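You operate a simulated robot arm through the tools that you are given. There is no shell and no other tool. Be economical: measure what you need, move in short steps, check, and stop when the job is done.

You run a simulated two-armed robot. Do the job below in one go: nothing can be reset, and whatever is moved stays where it is left.

TASK
Raise the lift to BENCH, carry its crate onto the vice bench, then lower the lift to LOW.
Fine: leave the red switch ON and the black switch at DOWN.

The check looks at the end state, three seconds after you hand in, the way a careful person would. Anything else that was tipped, shoved, dropped, spilled or broken makes it a failure.

THE ROBOT
Two 7-joint arms with two-finger parallel grippers on one trunk, on a base that drives. Base frame: it is fixed to the floor where the robot stands at the start and does not move with it; the origin is under the middle of the robot, x ahead of it, y to its left, z up; the surface under the hand at the start is at about z = 90.5. Units: cm, rad, N and s.
The left shoulder is at the start at [7, 13.4, 122.6], the right one opposite. With the tool pointing down near the work surface each hand reaches from about 10 to 64 cm from the robot's upright axis, wherever it stands, measured 20 degrees to its own side. Places, roughly: black switch [50, 0, 90]; blue crate [-50, 150, 25]; lift shelf [100, -50, 70]; red switch [60, -20, 90]; top of the vice bench [30, 40, 90]. Payload 1.57 kg a hand.
The TCP of each hand is the grasp point between the finger pads, 3 cm short of the fingertips. In the tool frame z runs along the fingers and y along their closing line. The gripper opens to 8 cm. The fingers are 1.7 cm wide and 1.2 cm thick; the gripper's body (4 by 8.2 cm) begins 8 cm behind the TCP.
Orientation is told as [roll, pitch, yaw] about the base's x, y, z axes, in that order, counted from this pose: with the fingers straight down and closing along the base's y, the tool's x points along the base's -x, its y along +y and its z along -z.

THE INTERFACE
- The arms move only by the tool drive_tool. It takes "left_steps", "right_steps" or both (then of equal length, played together; a hand with none holds still); each is a list of rows, each a list of 7 numbers: the turn, a rotation vector about the tool's x, y, z in rad, then the shift along the tool's x, y, z in cm, then the finger opening in cm, from 0 to 8. In form: [[ax, ay, az, tx, ty, tz, grip], ...]. A call has 1 to 20 rows; each row shifts and turns the commanded pose from where the row before left it, along the tool's axes as they then stand. Rows are played at 5 a second. More than 5 cm and 0.15 rad between two rows, or a gripper value outside its range, and nothing of the call is played. A pose out of reach is approached as far as the arm can. The call stops where the force on the tool passes 40 N (or 10 N more than at its start, if that is more) or the arm is blocked; 0.2 s more then pass. Each finger travels about 15.3 cm/s and halts on what it meets, pressing with about 39 N; the grip force reading is that of the motor and also rises with nothing between the fingers. The clock runs only during rows and for 0.2 s after the last one: add rows that do not move to give the fingers time. The reply holds the time, the measured pose of the TCP, the force on the tool along the base axes, the opening and the grip force, in the units named above and with some noise, with the torque about the TCP (base axes, N m) and any sound that the robot's microphone picked up, and new pictures: "pictures" is both (left out), scene, wrist or none (wrist: the cameras of the hands that moved).
- Cameras (640 x 400 px; columns grow to the right, rows downward): "scene" is now at [12.34, 3.74, 144.58]; the picture's right is [0.47, -0.88, -0.00], its down [-0.58, -0.31, -0.76] and it looks along [0.67, 0.36, -0.65] (base axes); focal length 214 px, centre (320, 200). "left" rides on the left gripper at [7.2, 0.7, -12.2] in its tool frame; the picture's right is [-0.09, 1.00, 0.00], its down [-0.84, -0.08, -0.54] and it looks along [-0.54, -0.05, 0.84] (tool axes); focal length 238 px, centre (320, 200). "right" rides on the right gripper at [7.2, -0.7, -12.2] in its tool frame; the picture's right is [0.09, 1.00, 0.00], its down [-0.84, 0.08, -0.54] and it looks along [-0.54, 0.05, 0.84] (tool axes); focal length 238 px, centre (320, 200). There is no depth. A picture from a camera that has moved, and an enlarged one, comes with that camera's place and axes in the base frame and with its lens.
- lift_body(by): slides the trunk up (or, below 0, down) by that many cm; the arms and the scene camera ride with it, the base frame stays. It gives what a move gives, with no picture.
- drive_base(legs): drives the robot by 1 to 6 legs, each [ahead, left, turn to the left] in cm, cm and rad, along the robot's own axes; the way and the turn of a leg run together, so that a leg with both is an arc; at most 150 cm and 3.142 rad a leg. The arms and the cameras ride along, it lands a little off, and it stops where it bumps. It gives what a move gives, and a new picture of the scene camera.
- aim_head(pan, tilt): turns the head with the scene camera to pan (to the left, within 1.501 rad either way) and tilt (down, from -0.506 to 1.204), counted from straight ahead of the robot. It gives what a move gives, and a new picture of the scene camera.
- inspect(camera, box): a new picture of the part [left, top, right, bottom] of that camera's present view, enlarged. It takes no simulated time.
- job_done(): hands the job in; it is judged then, once.

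Work in short steps. Places have to be worked out from the pictures, the camera data and where the tool is seen: move nearer, look again, correct. Check each grasp and each placing, and mend what went wrong. You have 120 turns and 260 pictures in all, those below and enlarged ones among them. Open the grippers and draw the arms clear of the work before you hand the job in, unless the task says otherwise; then end with one line.

The tools are called as name(argument=value, ...) on one line, values as JSON. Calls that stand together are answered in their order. drive_tool: Moves the arms, as the interface text tells. Its arguments: {"type":"object","properties":{"left_steps":{"type":"array","items":{"type":"array","items":{"type":"number"}}},"right_steps":{"type":"array","items":{"type":"array","items":{"type":"number"}}},"pictures":{"type":"string","enum":["both","scene","wrist","none"]}},"required":[]} The other tools are called the same way: lift_body (by) slides the trunk up or down; drive_base (legs) drives the base; aim_head (pan, tilt) turns the head that bears the scene camera; inspect (camera, box) takes an enlarged picture of a part of a camera's view; job_done () hands the job in.

At the start:

```text
t: 0.0
left_tool_pos: [34.9, 17.32, 125.98]
left_tcp_rot: [0.001, 0.001, 0.0]
left_ft_force: [0.1, -0.3, 0.2]
left_moment: [-0.01, 0.0, 0.02]
left_gripper_width: 8.0
left_grasp_force: 0.1
right_tool_pos: [37.51, -10.44, 115.71]
right_tcp_rot: [0.001, -0.003, -0.001]
right_ft_force: [0.6, 0.0, 0.3]
right_moment: [0.0, -0.03, 0.0]
right_gripper_width: 8.01
right_grasp_force: 0.0
trunk travel left (down, up): [-80.0, 14.0]
robot x, y, heading: [0.35, -0.22, -0.002]
head pan, tilt: [0.494, 0.712]
```

scene: 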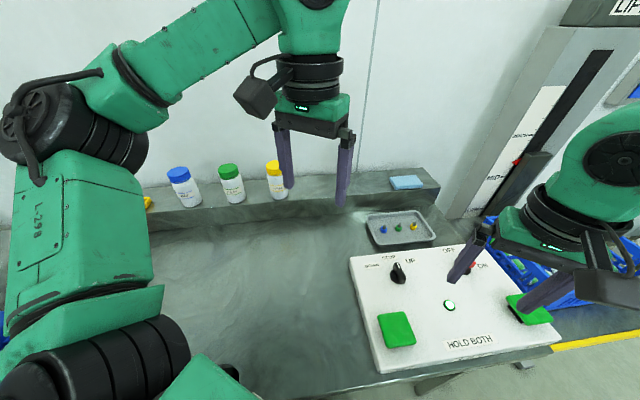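
right: 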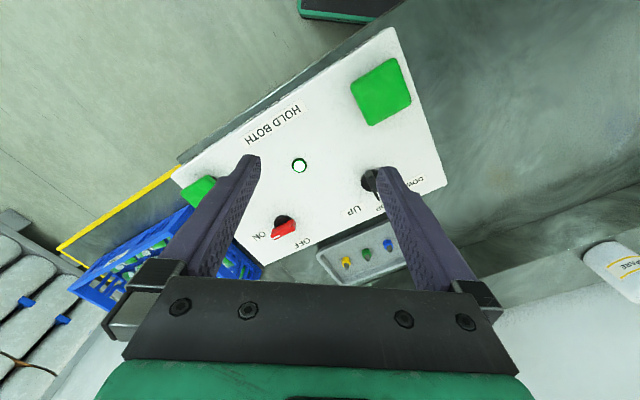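
left: 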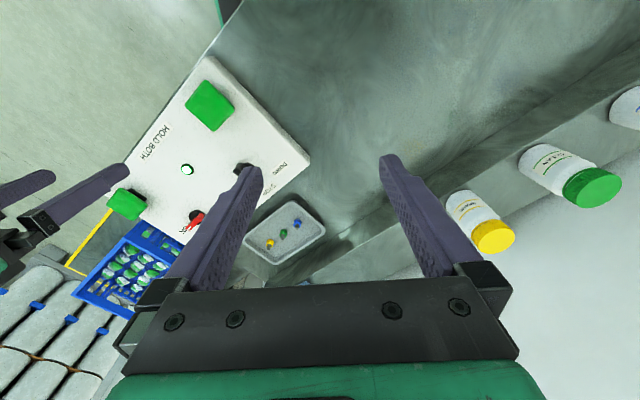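

The panel shows a black selector, a red switch and two green hold-both buttons. I look closer at the panel and the lift mast.

inspect(camera="scene", box=[340, 160, 580, 380])

aim_head(pan=-0.5, tilt=0.4)

```text
1.82 times, centred on (460, 270) of scene
camera zoom: at [12.34, 3.74, 144.58], right [0.47, -0.88, 0.0], down [-0.58, -0.31, -0.76], along [0.67, 0.36, -0.65], focal length 390 px, centre (66, 73)
```

zoom: 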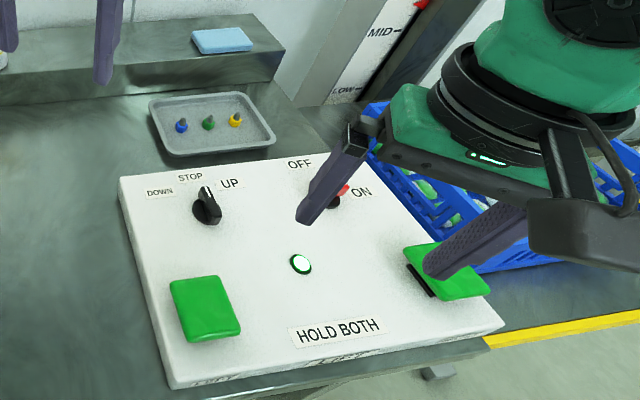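

```text
t: 1.3
left_tool_pos: [34.97, 17.27, 125.92]
left_tcp_rot: [0.0, 0.0, 0.002]
left_ft_force: [0.0, 0.1, 0.3]
left_moment: [-0.01, 0.03, 0.05]
left_gripper_width: 8.01
left_grasp_force: 0.2
right_tool_pos: [37.59, -10.5, 115.67]
right_tcp_rot: [0.002, -0.002, -0.002]
right_ft_force: [0.2, 0.5, -0.8]
right_moment: [-0.01, 0.03, 0.0]
right_gripper_width: 8.0
right_grasp_force: 0.1
trunk travel left (down, up): [-80.0, 14.0]
robot x, y, heading: [0.2, -0.24, 0.0]
head pan, tilt: [-0.499, 0.4]
camera scene: at [13.04, -4.69, 147.37], right [-0.48, -0.88, 0.0], down [-0.34, 0.19, -0.92], along [0.81, -0.44, -0.39], focal length 214 px, centre (320, 200)
```

scene: 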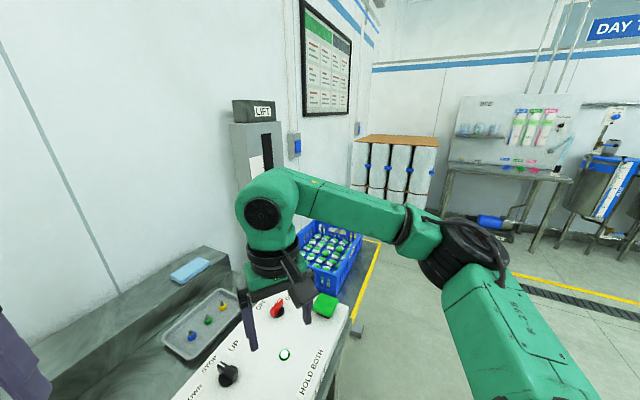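

The right arm hides the mast. I draw it back and up-right, then look around.

drive_tool(right_steps=[[0, 0, 0, 4, 0, -1, 8], [0, 0, 0, 4, -2, -1, 8], [0, 0, 0, 4, -2, -1, 8], [0, 0, 0, 4, -2, 0, 8], [0, 0, 0, 2, -3, 0, 8]], pictures="scene")

aim_head(pan=0.8, tilt=0.5)

aim_head(pan=1.5, tilt=0.6)

aim_head(pan=-0.2, tilt=0.7)

```text
t: 2.5
left_tool_pos: [34.59, 17.07, 126.02]
left_tcp_rot: [0.002, 0.0, 0.002]
left_ft_force: [0.0, -0.2, 0.7]
left_moment: [-0.01, -0.03, 0.03]
left_gripper_width: 7.99
left_grasp_force: 0.0
right_tool_pos: [19.21, -19.54, 118.69]
right_tcp_rot: [0.004, -0.003, -0.001]
right_ft_force: [-0.5, 0.0, -0.7]
right_moment: [0.04, -0.05, -0.03]
right_gripper_width: 8.0
right_grasp_force: 0.1
trunk travel left (down, up): [-80.0, 14.0]
robot x, y, heading: [-0.14, 0.09, 0.003]
head pan, tilt: [-0.499, 0.4]
camera scene: at [12.73, -4.96, 147.39], right [-0.48, -0.88, 0.0], down [-0.34, 0.19, -0.92], along [0.81, -0.44, -0.39], focal length 214 px, centre (320, 200)
```

scene: 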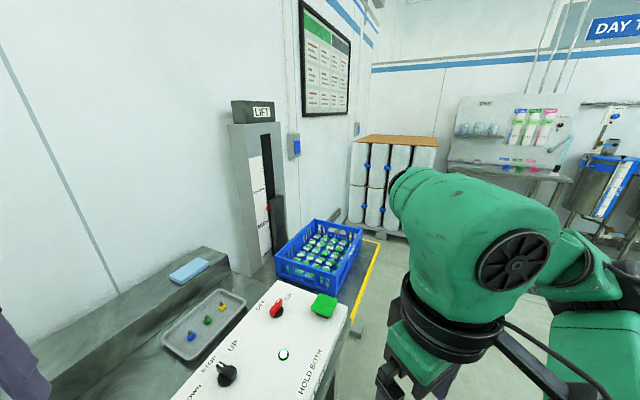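

```text
t: 3.9
left_tool_pos: [34.84, 17.41, 125.91]
left_tcp_rot: [0.0, 0.0, -0.001]
left_ft_force: [0.5, 0.4, 0.3]
left_moment: [0.01, 0.0, 0.01]
left_gripper_width: 8.02
left_grasp_force: 0.0
right_tool_pos: [19.65, -19.33, 118.76]
right_tcp_rot: [0.001, -0.002, 0.0]
right_ft_force: [0.5, -0.1, -0.2]
right_moment: [0.01, -0.04, 0.02]
right_gripper_width: 8.0
right_grasp_force: 0.1
trunk travel left (down, up): [-80.0, 14.0]
robot x, y, heading: [0.04, 0.25, -0.004]
head pan, tilt: [0.799, 0.499]
camera scene: at [11.27, 6.26, 146.46], right [0.72, -0.7, 0.0], down [-0.33, -0.34, -0.88], along [0.61, 0.63, -0.48], focal length 214 px, centre (320, 200)
```

scene: 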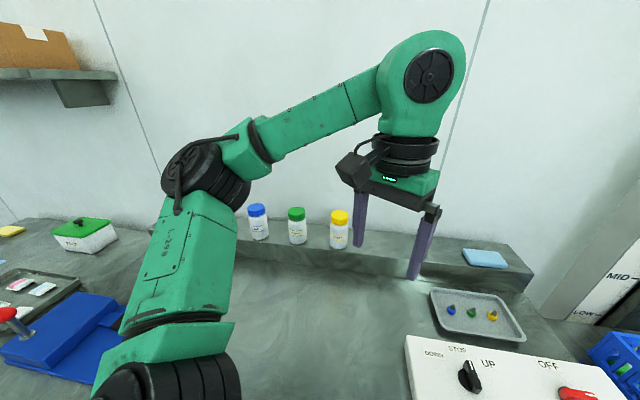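

```text
t: 5.0
left_tool_pos: [35.02, 17.22, 125.97]
left_tcp_rot: [0.0, -0.001, -0.001]
left_ft_force: [0.3, 0.6, 0.1]
left_moment: [-0.01, 0.0, 0.02]
left_gripper_width: 8.01
left_grasp_force: 0.1
right_tool_pos: [19.42, -19.4, 118.79]
right_tcp_rot: [0.001, -0.002, -0.002]
right_ft_force: [0.4, 0.3, -0.2]
right_moment: [0.02, 0.0, -0.01]
right_gripper_width: 7.99
right_grasp_force: 0.0
trunk travel left (down, up): [-80.0, 14.0]
robot x, y, heading: [-0.03, 0.21, -0.002]
head pan, tilt: [1.499, 0.6]
camera scene: at [5.54, 8.54, 145.55], right [1.0, -0.07, 0.0], down [-0.04, -0.56, -0.83], along [0.06, 0.82, -0.56], focal length 214 px, centre (320, 200)
```

scene: 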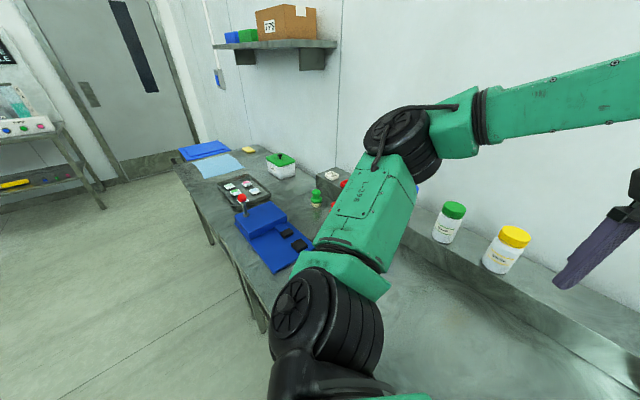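

```text
t: 6.7
left_tool_pos: [34.88, 17.26, 125.9]
left_tcp_rot: [0.0, 0.0, 0.001]
left_ft_force: [0.6, -0.6, -1.1]
left_moment: [0.01, 0.04, 0.01]
left_gripper_width: 8.04
left_grasp_force: 0.2
right_tool_pos: [19.36, -19.41, 118.82]
right_tcp_rot: [0.001, -0.002, -0.002]
right_ft_force: [-0.3, 0.3, 0.6]
right_moment: [0.01, -0.03, -0.01]
right_gripper_width: 8.0
right_grasp_force: 0.0
trunk travel left (down, up): [-80.0, 14.0]
robot x, y, heading: [-0.23, 0.35, 0.002]
head pan, tilt: [-0.201, 0.7]
camera scene: at [13.22, -1.96, 144.69], right [-0.2, -0.98, 0.0], down [-0.63, 0.13, -0.76], along [0.75, -0.15, -0.64], focal length 214 px, centre (320, 200)
```

scene: 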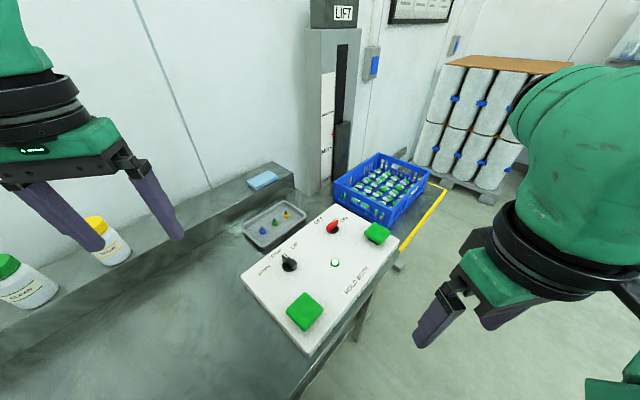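

I inspect the mast and panel in detail.

inspect(camera="scene", box=[290, 20, 450, 220])

inspect(camera="scene", box=[240, 190, 420, 350])

```text
2.00 times, centred on (370, 120) of scene
camera zoom: at [13.22, -1.96, 144.69], right [-0.2, -0.98, 0.0], down [-0.63, 0.13, -0.76], along [0.75, -0.15, -0.64], focal length 429 px, centre (220, 360)
```

zoom: 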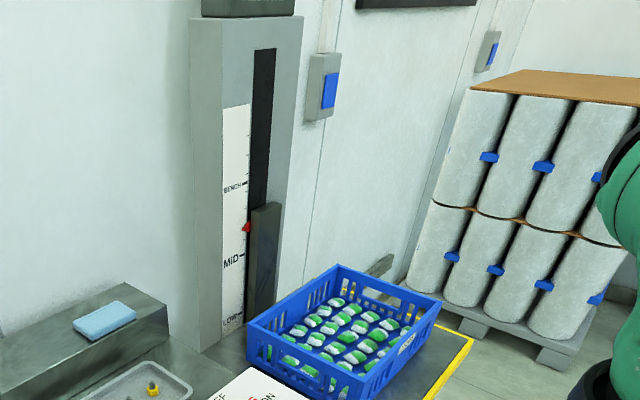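

```text
2.50 times, centred on (330, 270) of scene
camera zoom: at [13.22, -1.96, 144.69], right [-0.2, -0.98, 0.0], down [-0.63, 0.13, -0.76], along [0.75, -0.15, -0.64], focal length 536 px, centre (295, 25)
```

zoom: 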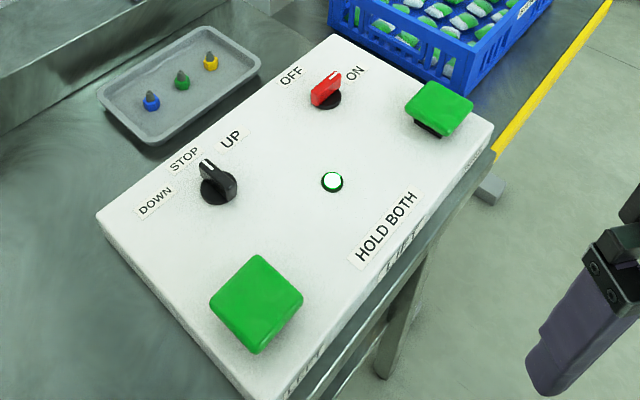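

The pointer on the mast is between MID and BENCH. I bring the right hand over the panel to see both knobs from close by.

drive_tool(right_steps=[[0, 0, 0, -4.1, 0.77, 1.5, 8], [0, 0, 0, -4.1, 0.77, 1.5, 8], [0, 0, 0, -4.1, 0.77, 1.5, 8], [0, 0, 0, -4.1, 0.77, 1.5, 8], [0, 0, 0, -4.1, 0.77, 1.5, 8], [0, 0, 0, -4.1, 0.77, 1.5, 8], [0, 0, 0, -4.1, 0.77, 1.5, 8], [0, 0, 0, 0, 0, 0, 8]], pictures="both")

```text
t: 8.5
left_tool_pos: [34.86, 17.23, 125.95]
left_tcp_rot: [0.002, -0.003, 0.0]
left_ft_force: [0.5, 0.7, 0.1]
left_moment: [-0.01, -0.05, -0.05]
left_gripper_width: 8.02
left_grasp_force: 0.0
right_tool_pos: [48.08, -14.28, 108.1]
right_tcp_rot: [0.004, -0.001, -0.002]
right_ft_force: [0.2, 0.3, 0.0]
right_moment: [-0.04, 0.02, -0.02]
right_gripper_width: 8.0
right_grasp_force: 0.0
trunk travel left (down, up): [-80.0, 14.0]
robot x, y, heading: [-0.01, 0.34, -0.004]
head pan, tilt: [-0.201, 0.7]
camera scene: at [13.17, -1.99, 144.69], right [-0.2, -0.98, 0.0], down [-0.63, 0.13, -0.77], along [0.75, -0.15, -0.64], focal length 214 px, centre (320, 200)
camera right: at [40.98, -14.86, 120.31], right [-0.09, 1.0, 0.0], down [0.84, 0.08, 0.54], along [0.54, 0.05, -0.84], focal length 238 px, centre (320, 200)
```

scene: 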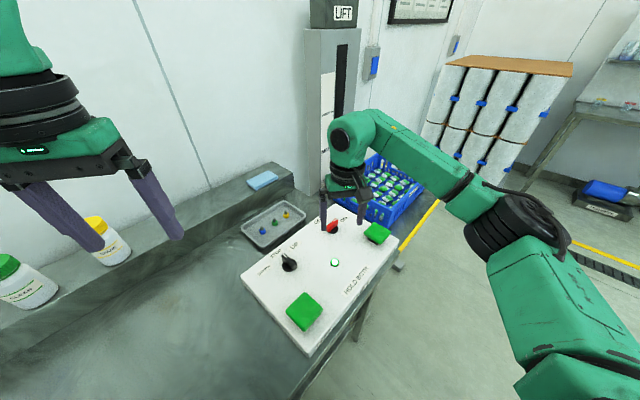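
right: 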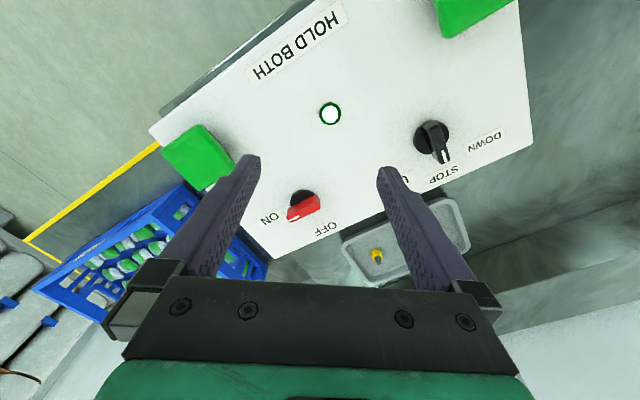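

inspect(camera="right", box=[240, 80, 520, 260])

```text
2.22 times, centred on (380, 170) of right
camera zoom: at [40.98, -14.86, 120.31], right [-0.09, 1.0, 0.0], down [0.84, 0.08, 0.54], along [0.54, 0.05, -0.84], focal length 530 px, centre (187, 267)
```

zoom: 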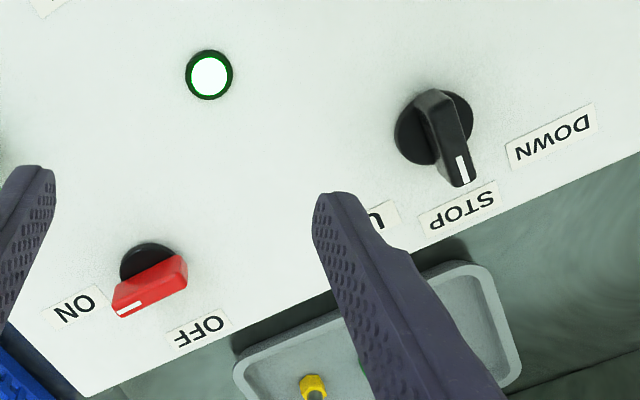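

Red is at ON, black at STOP, lamp lit. I estimate the black knob centre at about (49, 0, 91.5), handle pointing along (0.83, 0.55); I move the right hand above it and yaw to straddle the handle.

drive_tool(right_steps=[[0, 0, 0, -0.4, 4.75, 0, 8], [0, 0, 0, -0.4, 4.75, 0, 8], [0, 0, 0, -0.4, 4.75, 0, 8], [0, 0, -0.148, 0, 0, 1, 8], [0, 0, -0.148, 0, 0, 1, 8], [0, 0, -0.148, 0, 0, 1, 8], [0, 0, -0.146, 0, 0, 1, 6], [0, 0, 0, 0, 0, 0, 6]], pictures="both")

```text
t: 10.3
left_tool_pos: [34.93, 17.35, 125.9]
left_tcp_rot: [-0.001, 0.0, 0.0]
left_ft_force: [0.0, 0.2, -0.5]
left_moment: [0.0, 0.01, 0.0]
left_gripper_width: 8.02
left_grasp_force: 0.2
right_tool_pos: [49.56, -0.01, 104.13]
right_tcp_rot: [0.001, -0.003, 0.589]
right_ft_force: [-0.1, 0.4, -1.8]
right_moment: [0.0, 0.01, 0.0]
right_gripper_width: 5.96
right_grasp_force: 0.0
trunk travel left (down, up): [-80.0, 14.0]
robot x, y, heading: [-0.16, 0.17, 0.005]
head pan, tilt: [-0.201, 0.7]
camera scene: at [13.23, -1.97, 144.69], right [-0.2, -0.98, 0.0], down [-0.63, 0.13, -0.76], along [0.75, -0.15, -0.64], focal length 214 px, centre (320, 200)
camera right: at [43.93, -4.4, 116.35], right [-0.63, 0.78, 0.0], down [0.65, 0.53, 0.54], along [0.42, 0.34, -0.84], focal length 238 px, centre (320, 200)
```

scene: 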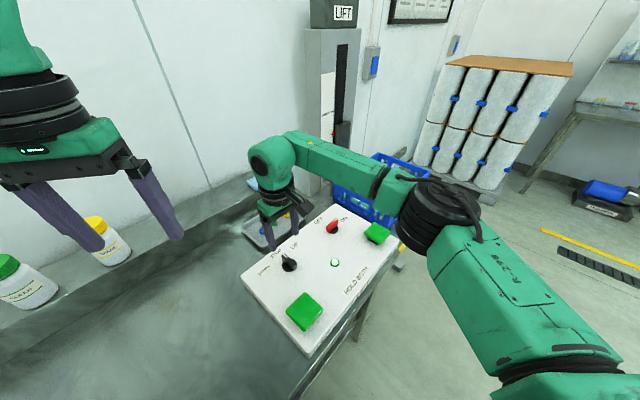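
right: 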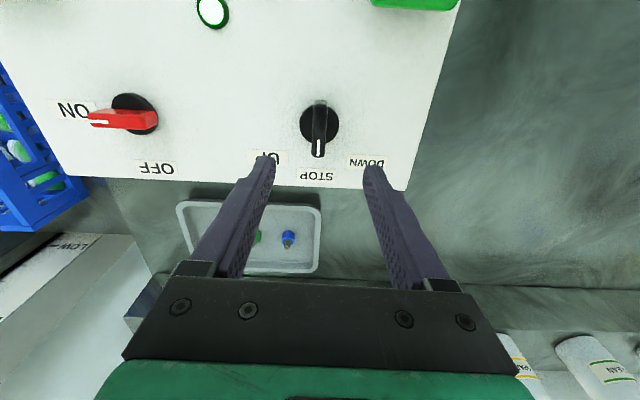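

Aligned well. Descend to straddle the handle, then close.

drive_tool(right_steps=[[0, 0, 0, 0.2, 0, 2.8, 6], [0, 0, 0, 0, 0, 2.8, 6], [0, 0, 0, 0, 0, 2.5, 6], [0, 0, 0, 0, 0, 0, 0], [0, 0, 0, 0, 0, 0, 0], [0, 0, 0, 0, 0, 0, 0]], pictures="wrist")

```text
t: 11.7
left_tool_pos: [34.99, 17.19, 125.92]
left_tcp_rot: [-0.001, -0.001, -0.002]
left_ft_force: [-0.7, 0.0, -0.3]
left_moment: [-0.02, -0.03, 0.0]
left_gripper_width: 8.01
left_grasp_force: 0.0
right_tool_pos: [49.55, 0.02, 95.78]
right_tcp_rot: [-0.001, -0.002, 0.588]
right_ft_force: [2.2, -1.7, 1.0]
right_moment: [0.08, -0.49, 0.06]
right_gripper_width: 1.38
right_grasp_force: 30.7
trunk travel left (down, up): [-80.0, 14.0]
robot x, y, heading: [0.04, -0.07, -0.006]
head pan, tilt: [-0.201, 0.7]
camera right: at [43.97, -4.48, 108.09], right [-0.63, 0.78, 0.0], down [0.65, 0.53, 0.54], along [0.42, 0.34, -0.84], focal length 238 px, centre (320, 200)
```

right: 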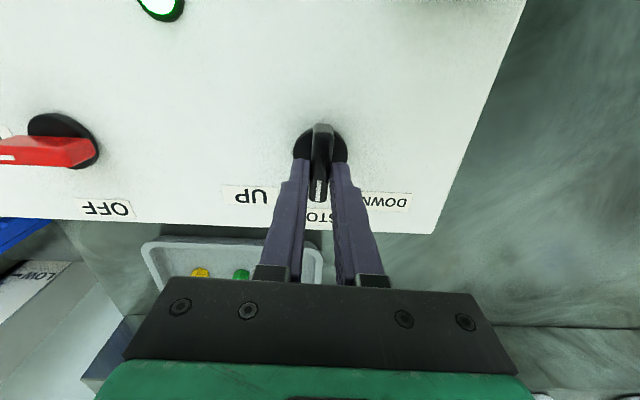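

The handle is gripped. Turn it clockwise (seen from above) toward UP along its arc.

drive_tool(right_steps=[[0, 0, 0.13, 0, -0.1, 0, 0], [0, 0, 0.13, 0, -0.1, 0, 0], [0, 0, 0.13, 0, -0.1, 0, 0], [0, 0, 0.13, 0, -0.1, 0, 0], [0, 0, 0.13, 0, -0.1, 0, 0], [0, 0, 0.13, 0, -0.1, 0, 0], [0, 0, 0, 0, 0, 0, 0]], pictures="wrist")

```text
t: 13.3
left_tool_pos: [35.21, 17.68, 125.75]
left_tcp_rot: [-0.005, 0.003, 0.0]
left_ft_force: [-0.5, 0.0, 0.1]
left_moment: [0.01, 0.07, -0.01]
left_gripper_width: 7.98
left_grasp_force: 0.1
right_tool_pos: [49.51, -0.26, 95.94]
right_tcp_rot: [-0.001, 0.003, -0.19]
right_ft_force: [-4.4, 14.7, -24.3]
right_moment: [0.5, 0.42, 0.58]
right_gripper_width: 1.41
right_grasp_force: 30.3
trunk travel left (down, up): [-80.0, 14.0]
robot x, y, heading: [0.16, -0.06, -0.001]
head pan, tilt: [-0.201, 0.7]
camera right: at [42.51, 0.67, 108.16], right [0.1, 1.0, 0.0], down [0.84, -0.08, 0.54], along [0.54, -0.05, -0.84], focal length 238 px, centre (320, 200)
```

right: 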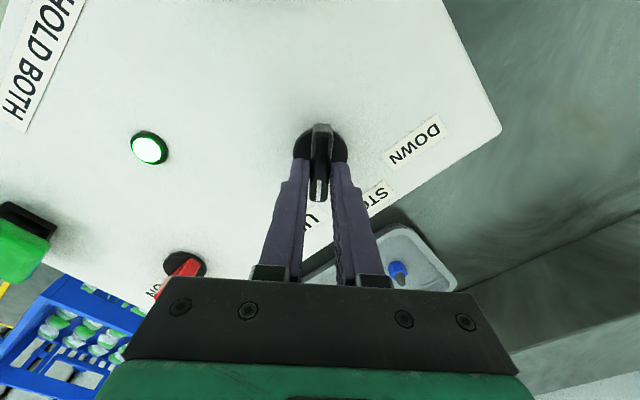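

The handle now points at UP (about 45°). I release, rise, and look at it.

drive_tool(right_steps=[[0, 0, 0, 0, 0, 0, 4], [0, 0, 0, 0, 0, 0, 5], [0, 0, 0, 0, 0, -4, 6], [0, 0, 0, 0, 0, -5, 8], [0, 0, 0, 4, 0, 0, 8], [0, 0, 0, 0, 0, 0, 8]], pictures="wrist")

```text
t: 14.7
left_tool_pos: [34.94, 17.29, 125.9]
left_tcp_rot: [-0.001, 0.001, -0.001]
left_ft_force: [0.3, -0.5, 0.5]
left_moment: [-0.03, 0.0, -0.04]
left_gripper_width: 8.01
left_grasp_force: 0.1
right_tool_pos: [45.6, 0.51, 104.92]
right_tcp_rot: [0.003, 0.0, -0.192]
right_ft_force: [0.4, 0.1, -0.3]
right_moment: [-0.01, 0.01, 0.0]
right_gripper_width: 8.0
right_grasp_force: 0.0
trunk travel left (down, up): [-80.0, 14.0]
robot x, y, heading: [-0.11, -0.09, -0.001]
head pan, tilt: [-0.201, 0.7]
camera right: at [38.48, 1.25, 117.19], right [0.1, 0.99, 0.0], down [0.84, -0.08, 0.54], along [0.54, -0.05, -0.84], focal length 238 px, centre (320, 200)
```

right: 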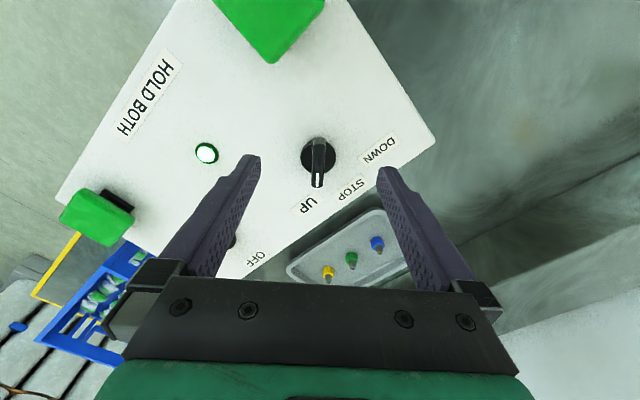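

Black knob sits at UP. Buttons estimated at right (53.3, -28.2) and left (34.7, -2.5), tops about z 94. I move the right hand over its button, then the left, fingers closed.

drive_tool(right_steps=[[0, 0, 0, -1.86, -3.82, 0, 8], [0, 0, 0, -1.86, -3.82, 0, 6], [0, 0, 0, -1.86, -3.82, 0, 4], [0, 0, 0, -1.86, -3.82, 0, 2], [0, 0, 0, -1.86, -3.82, 0, 0], [0, 0, 0, -1.86, -3.82, 0, 0], [0, 0, 0, -1.86, -3.82, 0, 0], [0, 0, 0, 0, 0, 0, 0], [0, 0, 0, 0, 0, 0, 0], [0, 0, 0, 0, 0, 0, 0], [0, 0, 0, 0, 0, 0, 0], [0, 0, 0, 0, 0, 0, 0], [0, 0, 0, 0, 0, 0, 0]], left_steps=[[0, 0, 0, 0, 0, 0, 8], [0, 0, 0, 0, 0, 0, 6], [0, 0, 0, 0, 0, 0, 4], [0, 0, 0, 0, -4, 0, 2], [0, 0, 0, 0, -4, 0, 0], [0, 0, 0, 0, -4, 0, 0], [0, 0, 0, 0, -4, 0, 0], [0, 0, 0, 0, -3.9, 0, 0], [0, 0, 0, 0, 0, 4, 0], [0, 0, 0, 0, 0, 4, 0], [0, 0, 0, 0, 0, 4, 0], [0, 0, 0, 0, 0, 4, 0], [0, 0, 0, 0, 0, 4, 0]], pictures="both")

```text
t: 17.5
left_tool_pos: [34.78, -2.87, 105.95]
left_tcp_rot: [0.001, -0.001, 0.0]
left_ft_force: [-0.4, 0.6, 0.0]
left_moment: [0.02, 0.01, 0.0]
left_gripper_width: 0.0
left_grasp_force: 21.3
right_tool_pos: [52.98, -28.53, 105.0]
right_tcp_rot: [0.001, 0.0, -0.193]
right_ft_force: [0.3, 0.5, 0.5]
right_moment: [-0.03, -0.01, 0.04]
right_gripper_width: 0.01
right_grasp_force: 20.5
trunk travel left (down, up): [-80.0, 14.0]
robot x, y, heading: [-0.16, 0.07, 0.003]
head pan, tilt: [-0.201, 0.7]
camera scene: at [13.29, -1.96, 144.68], right [-0.2, -0.98, 0.0], down [-0.63, 0.13, -0.76], along [0.75, -0.15, -0.64], focal length 214 px, centre (320, 200)
camera right: at [45.94, -27.76, 117.23], right [0.1, 0.99, 0.0], down [0.84, -0.08, 0.54], along [0.54, -0.05, -0.84], focal length 238 px, centre (320, 200)
camera left: at [27.59, -2.22, 118.09], right [0.09, 1.0, 0.0], down [0.84, -0.08, 0.54], along [0.54, -0.05, -0.84], focal length 238 px, centre (320, 200)
```

scene: 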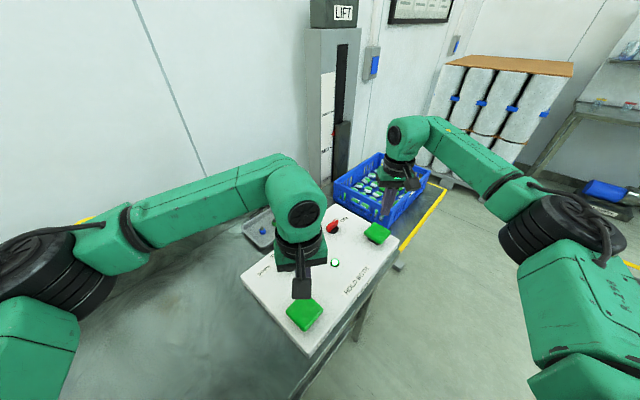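
right: 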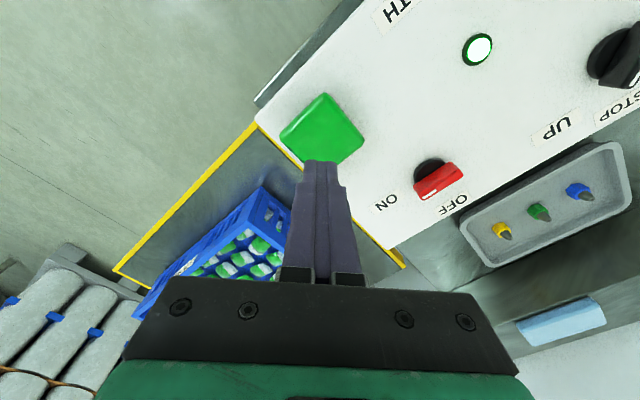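
left: 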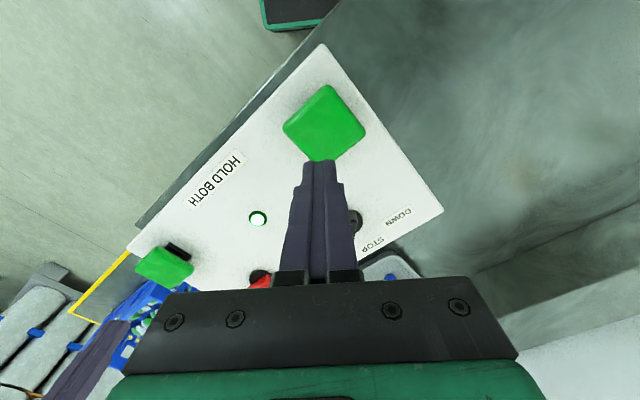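

Both hands are above the buttons (left needs ~0.7 cm back). Descend close and then gently touch.

drive_tool(left_steps=[[0, 0, 0, 0.8, 0.5, 4, 0], [0, 0, 0, 0, 0, 4, 0], [0, 0, 0, 0, 0, 0.5, 0], [0, 0, 0, 0, 0, 0, 0]], right_steps=[[0, 0, 0, 0, 0.2, 4, 0], [0, 0, 0, 0, 0, 3, 0], [0, 0, 0, 0, 0, 0.5, 0], [0, 0, 0, 0, 0, 0, 0]], pictures="wrist")

```text
t: 18.5
left_tool_pos: [34.18, -2.1, 97.51]
left_tcp_rot: [-0.001, 0.001, 0.001]
left_ft_force: [0.1, -0.2, -0.6]
left_moment: [-0.02, -0.01, 0.0]
left_gripper_width: 0.0
left_grasp_force: 21.5
right_tool_pos: [53.16, -28.23, 97.5]
right_tcp_rot: [0.002, -0.002, -0.192]
right_ft_force: [-0.4, -0.2, -0.9]
right_moment: [-0.02, 0.01, -0.02]
right_gripper_width: 0.0
right_grasp_force: 21.6
trunk travel left (down, up): [-80.0, 14.0]
robot x, y, heading: [-0.49, -0.08, 0.0]
head pan, tilt: [-0.201, 0.7]
camera right: at [46.01, -27.57, 109.7], right [0.1, 0.99, 0.0], down [0.84, -0.08, 0.54], along [0.54, -0.05, -0.84], focal length 238 px, centre (320, 200)
camera left: at [26.97, -1.5, 109.58], right [0.09, 1.0, 0.0], down [0.84, -0.08, 0.54], along [0.54, -0.05, -0.84], focal length 238 px, centre (320, 200)
```

right: 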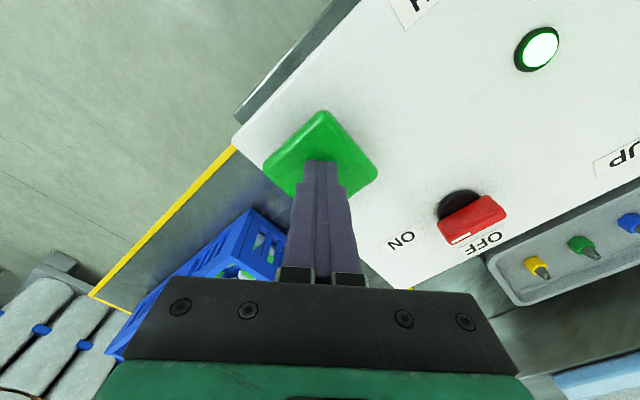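
left: 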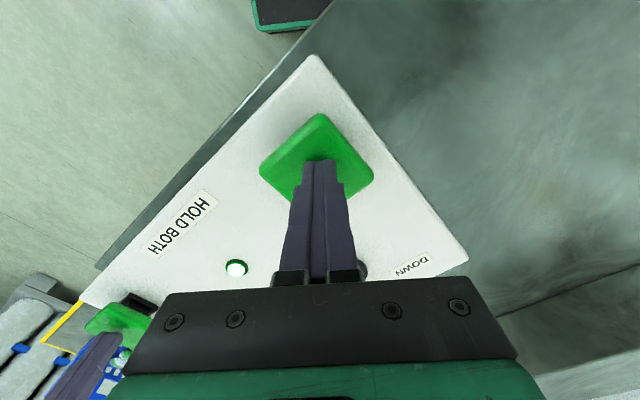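

Tips hover just above both caps. Press both together in small steps.

drive_tool(left_steps=[[0, 0, 0, 0, 0, 0.4, 0], [0, 0, 0, 0, 0, 0.4, 0], [0, 0, 0, 0, 0, 0.4, 0], [0, 0, 0, 0, 0, 0.4, 0]], right_steps=[[0, 0, 0, 0, 0, 0.4, 0], [0, 0, 0, 0, 0, 0.4, 0], [0, 0, 0, 0, 0, 0.4, 0], [0, 0, 0, 0, 0, 0.4, 0]], pictures="scene")

```text
t: 19.5
left_tool_pos: [34.08, -2.08, 95.99]
left_tcp_rot: [-0.001, -0.002, 0.0]
left_ft_force: [4.0, -1.2, 6.7]
left_moment: [-0.03, -0.08, 0.02]
left_gripper_width: 0.0
left_grasp_force: 21.4
right_tool_pos: [53.04, -28.37, 96.05]
right_tcp_rot: [0.002, -0.002, -0.191]
right_ft_force: [-1.8, 0.6, 5.6]
right_moment: [0.04, 0.14, -0.02]
right_gripper_width: 0.0
right_grasp_force: 20.7
trunk travel left (down, up): [-80.0, 14.0]
robot x, y, heading: [0.1, -0.16, -0.004]
head pan, tilt: [-0.201, 0.7]
camera scene: at [13.05, -1.93, 144.72], right [-0.2, -0.98, 0.0], down [-0.63, 0.13, -0.77], along [0.75, -0.15, -0.64], focal length 214 px, centre (320, 200)
```

scene: 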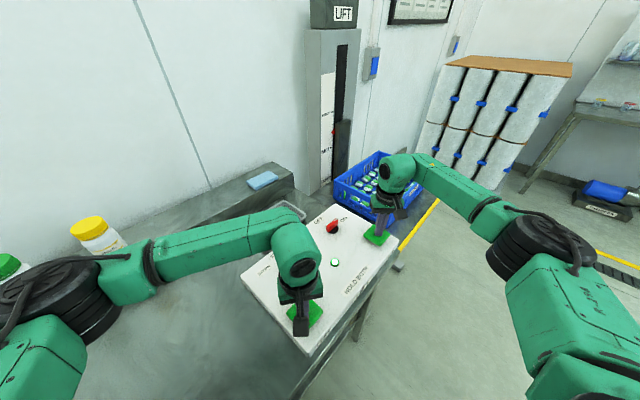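

Contact with both at ~6 N. Check the mast, then press a bit further.

drive_tool(left_steps=[[0, 0, 0, 0, 0, 0.3, 0], [0, 0, 0, 0, 0, 0.3, 0], [0, 0, 0, 0, 0, 0, 0]], right_steps=[[0, 0, 0, 0, 0, 0.3, 0], [0, 0, 0, 0, 0, 0.3, 0], [0, 0, 0, 0, 0, 0, 0]], pictures="none")

inspect(camera="scene", box=[290, 60, 410, 220])

```text
t: 20.1
left_tool_pos: [34.09, -2.04, 95.77]
left_tcp_rot: [-0.006, -0.006, -0.001]
left_ft_force: [-1.4, 4.3, 17.0]
left_moment: [0.11, 0.13, -0.03]
left_gripper_width: 0.0
left_grasp_force: 20.7
right_tool_pos: [53.03, -28.37, 95.89]
right_tcp_rot: [0.003, -0.01, -0.194]
right_ft_force: [-2.4, -3.0, 8.8]
right_moment: [-0.09, 0.19, 0.07]
right_gripper_width: 0.0
right_grasp_force: 21.9
trunk travel left (down, up): [-80.0, 14.0]
robot x, y, heading: [-0.18, 0.22, -0.003]
head pan, tilt: [-0.201, 0.7]
stopped in row 2 (left hand): the force on the tool passed its limit at 44 N (the readings are from after the stop); the commanded pose is now the measured one
```

```text
2.50 times, centred on (350, 140) of scene
camera zoom: at [12.76, -1.81, 144.73], right [-0.2, -0.98, 0.0], down [-0.63, 0.13, -0.77], along [0.75, -0.15, -0.64], focal length 536 px, centre (245, 350)
```

zoom: 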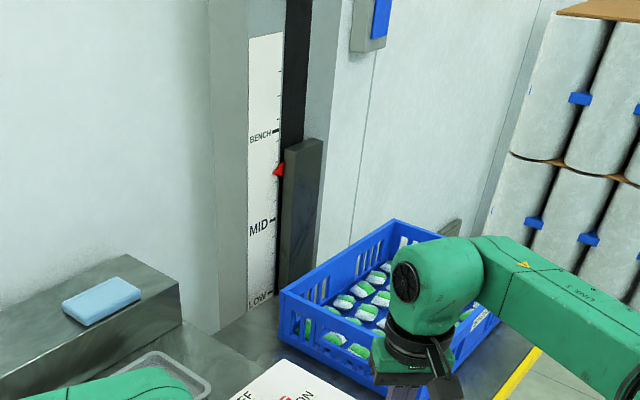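

The pointer has moved up a little: it works. Hold for a short while and check.

drive_tool(left_steps=[[0, 0, 0, 0, 0, 0, 0], [0, 0, 0, 0, 0, 0, 0], [0, 0, 0, 0, 0, 0, 0]], right_steps=[[0, 0, 0, 0, 0, 0.1, 0], [0, 0, 0, 0, 0, 0, 0], [0, 0, 0, 0, 0, 0, 0]], pictures="none")

inspect(camera="scene", box=[310, 60, 370, 190])

```text
t: 20.9
left_tool_pos: [34.02, -2.01, 95.8]
left_tcp_rot: [-0.008, -0.008, 0.001]
left_ft_force: [4.2, 2.8, 23.8]
left_moment: [0.08, 0.08, -0.23]
left_gripper_width: 0.0
left_grasp_force: 21.1
right_tool_pos: [53.07, -28.17, 95.7]
right_tcp_rot: [0.003, -0.013, -0.195]
right_ft_force: [-1.1, -5.3, 18.2]
right_moment: [-0.11, 0.17, 0.08]
right_gripper_width: 0.01
right_grasp_force: 20.7
trunk travel left (down, up): [-80.0, 14.0]
robot x, y, heading: [-0.11, -0.07, 0.002]
head pan, tilt: [-0.201, 0.7]
```

```text
3.08 times, centred on (340, 125) of scene
camera zoom: at [12.68, -1.82, 144.77], right [-0.2, -0.98, 0.0], down [-0.63, 0.13, -0.77], along [0.75, -0.15, -0.64], focal length 660 px, centre (258, 431)
```

zoom: 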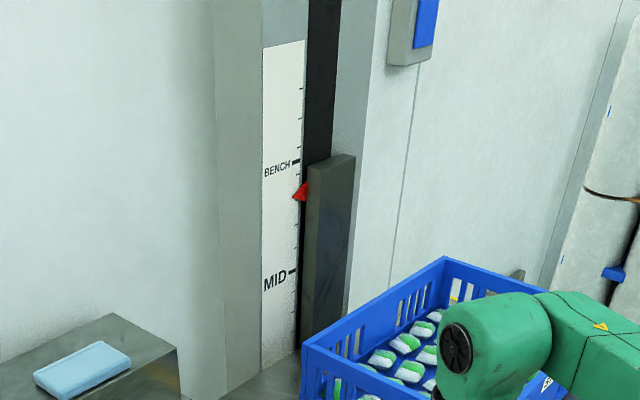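

About 73 % of the way from MID to BENCH at ~0.19/s. Hold another 0.8 s.

drive_tool(left_steps=[[0, 0, 0, 0, 0, 0, 0], [0, 0, 0, 0, 0, 0, 0], [0, 0, 0, 0, 0, 0, 0]], right_steps=[[0, 0, 0, 0, 0, 0, 0], [0, 0, 0, 0, 0, 0, 0], [0, 0, 0, 0, 0, 0, 0]], pictures="none")

inspect(camera="scene", box=[310, 90, 358, 150])

```text
t: 21.7
left_tool_pos: [33.95, -1.98, 95.99]
left_tcp_rot: [-0.007, -0.008, 0.003]
left_ft_force: [7.2, 2.6, 28.6]
left_moment: [0.09, -0.01, -0.1]
left_gripper_width: 0.02
left_grasp_force: 20.8
right_tool_pos: [53.09, -28.35, 95.94]
right_tcp_rot: [0.001, -0.013, -0.194]
right_ft_force: [1.8, -6.6, 24.1]
right_moment: [-0.15, 0.14, -0.03]
right_gripper_width: 0.01
right_grasp_force: 21.6
trunk travel left (down, up): [-80.0, 14.0]
robot x, y, heading: [0.17, -0.1, 0.001]
head pan, tilt: [-0.201, 0.7]
```

```text
6.67 times, centred on (334, 120) of scene
camera zoom: at [12.68, -1.82, 144.77], right [-0.2, -0.98, 0.0], down [-0.63, 0.13, -0.77], along [0.75, -0.15, -0.64], focal length 1430 px, centre (227, 733)
```

zoom: 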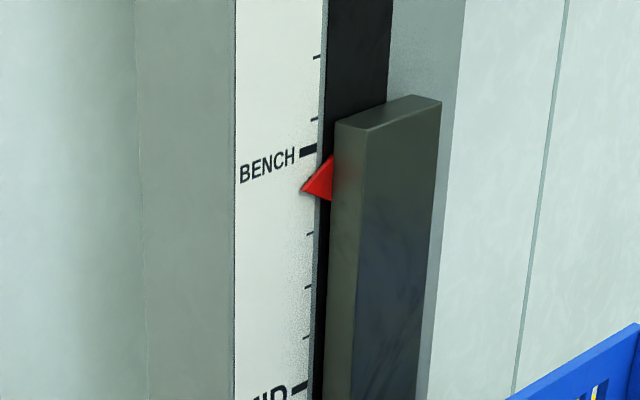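

About 0.7 tick (≈2 cm) left. Hold 0.6 s more.

drive_tool(left_steps=[[0, 0, 0, 0, 0, 0, 0], [0, 0, 0, 0, 0, 0, 0]], right_steps=[[0, 0, 0, 0, 0, 0, 0], [0, 0, 0, 0, 0, 0, 0]], pictures="none")

inspect(camera="scene", box=[310, 90, 358, 150])

```text
t: 22.3
left_tool_pos: [34.03, -2.12, 95.75]
left_tcp_rot: [-0.008, -0.009, 0.001]
left_ft_force: [8.6, 3.0, 30.5]
left_moment: [0.12, -0.07, -0.01]
left_gripper_width: 0.0
left_grasp_force: 21.2
right_tool_pos: [53.18, -28.34, 95.78]
right_tcp_rot: [0.002, -0.012, -0.194]
right_ft_force: [3.3, -8.4, 26.8]
right_moment: [-0.23, 0.09, -0.01]
right_gripper_width: 0.01
right_grasp_force: 21.2
trunk travel left (down, up): [-80.0, 14.0]
robot x, y, heading: [0.39, 0.11, -0.001]
head pan, tilt: [-0.201, 0.7]
```

```text
6.67 times, centred on (334, 120) of scene
camera zoom: at [12.68, -1.82, 144.76], right [-0.2, -0.98, 0.0], down [-0.63, 0.13, -0.77], along [0.75, -0.15, -0.64], focal length 1430 px, centre (227, 733)
```

zoom: 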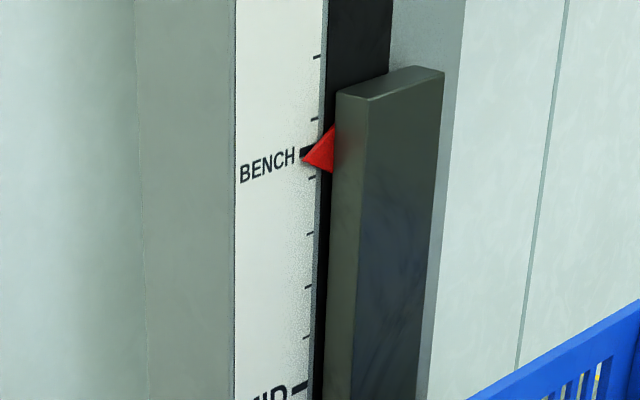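

The pointer tip is at the BENCH tick. Release both buttons right away.

drive_tool(left_steps=[[0, 0, 0, 0, 0, -3, 0], [0, 0, 0, 0, 0, -4, 0], [0, 0, 0, 0, 0, -4, 0]], right_steps=[[0, 0, 0, 0, 0, -3, 0], [0, 0, 0, 0, 0, -4, 0], [0, 0, 0, 0, 0, -4, 0]], pictures="scene")

inspect(camera="scene", box=[310, 90, 358, 150])

inspect(camera="scene", box=[310, 100, 480, 260])

```text
t: 23.1
left_tool_pos: [34.23, -2.02, 106.58]
left_tcp_rot: [-0.003, -0.003, 0.0]
left_ft_force: [0.3, -0.6, -0.1]
left_moment: [0.02, 0.02, 0.0]
left_gripper_width: 0.0
left_grasp_force: 21.5
right_tool_pos: [53.19, -28.39, 106.32]
right_tcp_rot: [0.004, -0.005, -0.194]
right_ft_force: [-0.7, 0.5, -0.1]
right_moment: [-0.01, 0.01, -0.03]
right_gripper_width: 0.01
right_grasp_force: 21.2
trunk travel left (down, up): [-80.0, 14.0]
robot x, y, heading: [-0.19, 0.22, -0.0]
head pan, tilt: [-0.201, 0.7]
camera scene: at [13.15, -1.91, 144.67], right [-0.2, -0.98, 0.0], down [-0.63, 0.13, -0.77], along [0.75, -0.15, -0.64], focal length 214 px, centre (320, 200)
```

scene: 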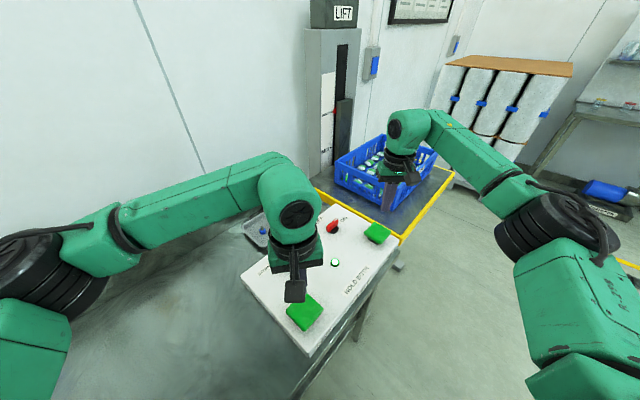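

```text
6.67 times, centred on (334, 120) of scene
camera zoom: at [13.15, -1.91, 144.67], right [-0.2, -0.98, 0.0], down [-0.63, 0.13, -0.77], along [0.75, -0.15, -0.64], focal length 1430 px, centre (227, 733)
```

zoom: 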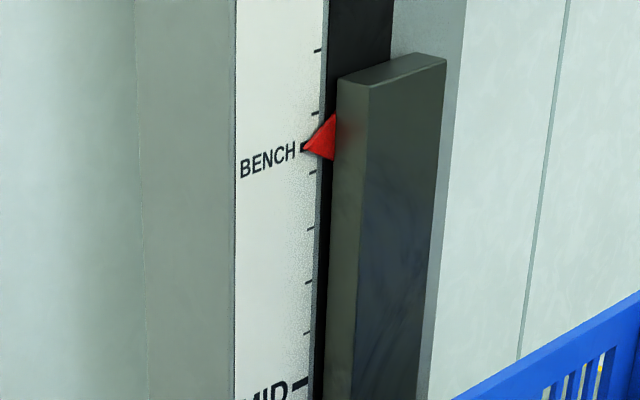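

```text
2.50 times, centred on (395, 180) of scene
camera zoom: at [13.15, -1.91, 144.67], right [-0.2, -0.98, 0.0], down [-0.63, 0.13, -0.77], along [0.75, -0.15, -0.64], focal length 536 px, centre (132, 250)
```

zoom: 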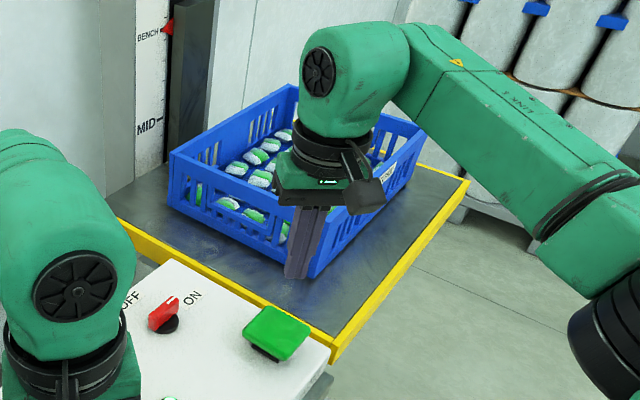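

Pointer is on BENCH and holds. The bench, panel and lift are turned ~0.59 rad to the left; the crate is roughly 27 x 38 cm, centred about (79, -48). I tuck the arms in before driving.

drive_tool(left_steps=[[0, 0, 0, 0, 2, -4, 0], [0, 0, 0, 0, 3, -4, 2], [0, 0, 0, 0, 4, -3, 4], [0, 0, 0, 2, 4, 0, 6], [0, 0, 0, 3, 3, 0, 8], [0, 0, 0, 0, 0, 0, 8]], right_steps=[[0, 0, 0, 0, 0, -4, 0], [0, 0, 0, 2, 0, -4, 2], [0, 0, 0, 4, 0, -2, 4], [0, 0, 0, 4.5, 0, 0, 6], [0, 0, 0, 4.5, 0, 0, 8], [0, 0, 0, 4.5, 0, 0, 8]], pictures="none")

aim_head(pan=-0.9, tilt=0.8)

```text
t: 24.5
left_tool_pos: [29.24, 13.82, 117.53]
left_tcp_rot: [-0.004, -0.003, -0.001]
left_ft_force: [0.3, -1.9, -1.1]
left_moment: [-0.01, -0.01, -0.03]
left_gripper_width: 7.98
left_grasp_force: 0.1
right_tool_pos: [33.71, -24.68, 116.34]
right_tcp_rot: [0.003, -0.007, -0.193]
right_ft_force: [-0.2, 0.4, -0.1]
right_moment: [0.01, -0.02, 0.02]
right_gripper_width: 7.99
right_grasp_force: 0.1
trunk travel left (down, up): [-80.0, 14.0]
robot x, y, heading: [0.28, 0.06, -0.001]
head pan, tilt: [-0.201, 0.7]
```

```text
t: 25.6
left_tool_pos: [29.3, 13.99, 117.52]
left_tcp_rot: [-0.003, -0.004, 0.0]
left_ft_force: [0.4, 0.2, -0.5]
left_moment: [-0.01, 0.01, -0.02]
left_gripper_width: 8.0
left_grasp_force: 0.1
right_tool_pos: [33.86, -24.58, 116.33]
right_tcp_rot: [0.001, -0.006, -0.194]
right_ft_force: [-0.2, 0.1, -0.3]
right_moment: [-0.01, -0.03, -0.02]
right_gripper_width: 7.97
right_grasp_force: 0.2
trunk travel left (down, up): [-80.0, 14.0]
robot x, y, heading: [-0.05, -0.02, 0.001]
head pan, tilt: [-0.901, 0.799]
camera scene: at [9.9, -6.58, 143.87], right [-0.78, -0.62, 0.0], down [-0.45, 0.56, -0.7], along [0.43, -0.55, -0.72], focal length 214 px, centre (320, 200)
```

scene: 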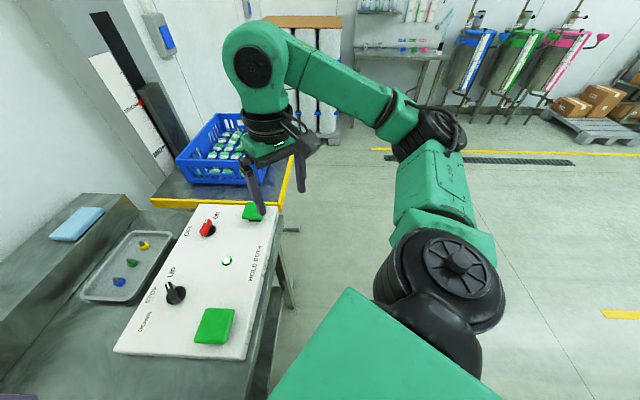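

Floor on the right is clear. Back off, turn to face the bench square, and go right towards the lift, with the head straight.

drive_base(legs=[[-12, 0, 0], [0, 0, 0.59], [0, -88, 0]])

aim_head(pan=0.0, tilt=0.75)

```text
t: 32.6
left_tool_pos: [52.6, -44.66, 117.46]
left_tcp_rot: [-0.004, -0.004, 0.581]
left_ft_force: [0.1, 0.3, -0.3]
left_moment: [-0.02, 0.01, 0.01]
left_gripper_width: 8.0
left_grasp_force: 0.1
right_tool_pos: [77.64, -74.29, 116.32]
right_tcp_rot: [0.002, -0.007, 0.389]
right_ft_force: [-0.3, -0.1, -0.4]
right_moment: [-0.02, -0.01, 0.05]
right_gripper_width: 7.98
right_grasp_force: 0.1
trunk travel left (down, up): [-80.0, 14.0]
robot x, y, heading: [35.52, -72.3, 0.583]
head pan, tilt: [-0.901, 0.799]
camera scene: at [47.64, -72.41, 143.87], right [-0.31, -0.95, 0.0], down [-0.68, 0.22, -0.7], along [0.66, -0.22, -0.72], focal length 214 px, centre (320, 200)
```

scene: 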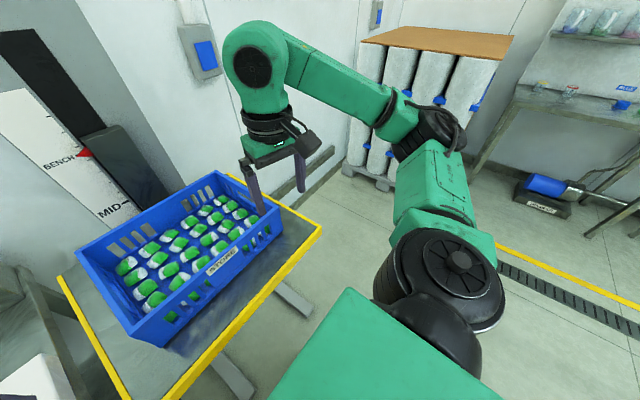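

```text
t: 33.8
left_tool_pos: [52.69, -44.66, 117.54]
left_tcp_rot: [-0.004, -0.004, 0.583]
left_ft_force: [0.0, 0.6, 1.1]
left_moment: [-0.01, -0.04, -0.01]
left_gripper_width: 8.0
left_grasp_force: 0.1
right_tool_pos: [77.77, -74.37, 116.37]
right_tcp_rot: [0.001, -0.005, 0.389]
right_ft_force: [0.0, 0.7, 0.5]
right_moment: [0.04, 0.02, -0.01]
right_gripper_width: 8.0
right_grasp_force: 0.1
trunk travel left (down, up): [-80.0, 14.0]
robot x, y, heading: [35.87, -72.66, 0.583]
head pan, tilt: [0.0, 0.75]
camera scene: at [46.94, -65.4, 144.26], right [0.55, -0.84, 0.0], down [-0.57, -0.37, -0.73], along [0.61, 0.4, -0.68], focal length 214 px, centre (320, 200)
```

scene: 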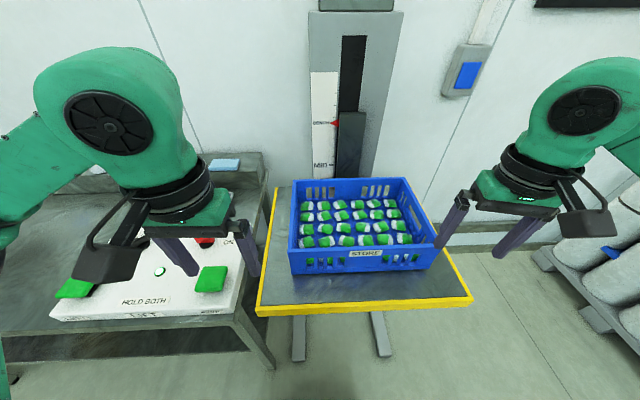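

Facing the crate squarely. I zoom on crate and mast.

inspect(camera="scene", box=[255, 165, 475, 305])

inspect(camera="scene", box=[300, 100, 370, 180])

```text
2.86 times, centred on (365, 235) of scene
camera zoom: at [46.94, -65.4, 144.26], right [0.55, -0.84, 0.0], down [-0.57, -0.37, -0.73], along [0.61, 0.4, -0.68], focal length 613 px, centre (191, 100)
```

zoom: 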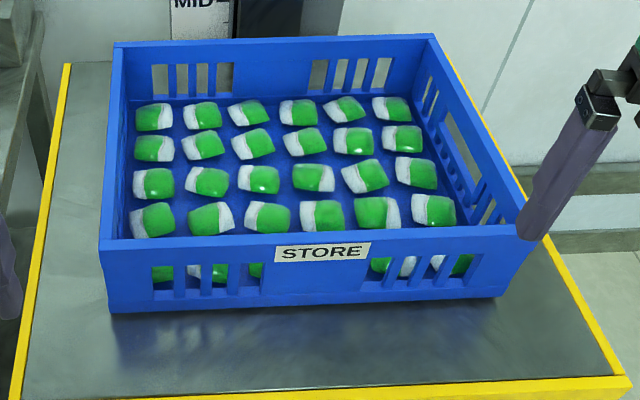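

```text
5.00 times, centred on (335, 140) of scene
camera zoom: at [46.94, -65.4, 144.26], right [0.55, -0.84, 0.0], down [-0.57, -0.37, -0.73], along [0.61, 0.4, -0.68], focal length 1072 px, centre (245, 500)
```

zoom: 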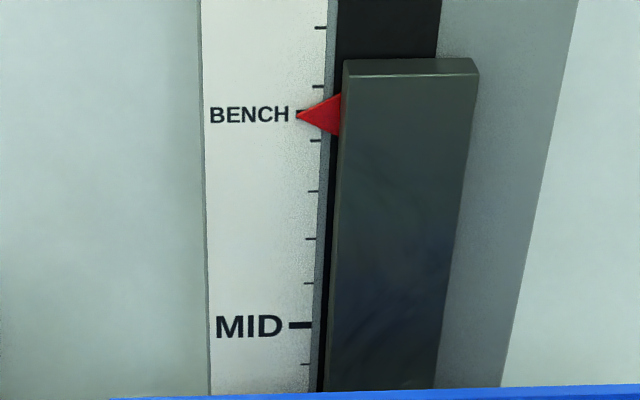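

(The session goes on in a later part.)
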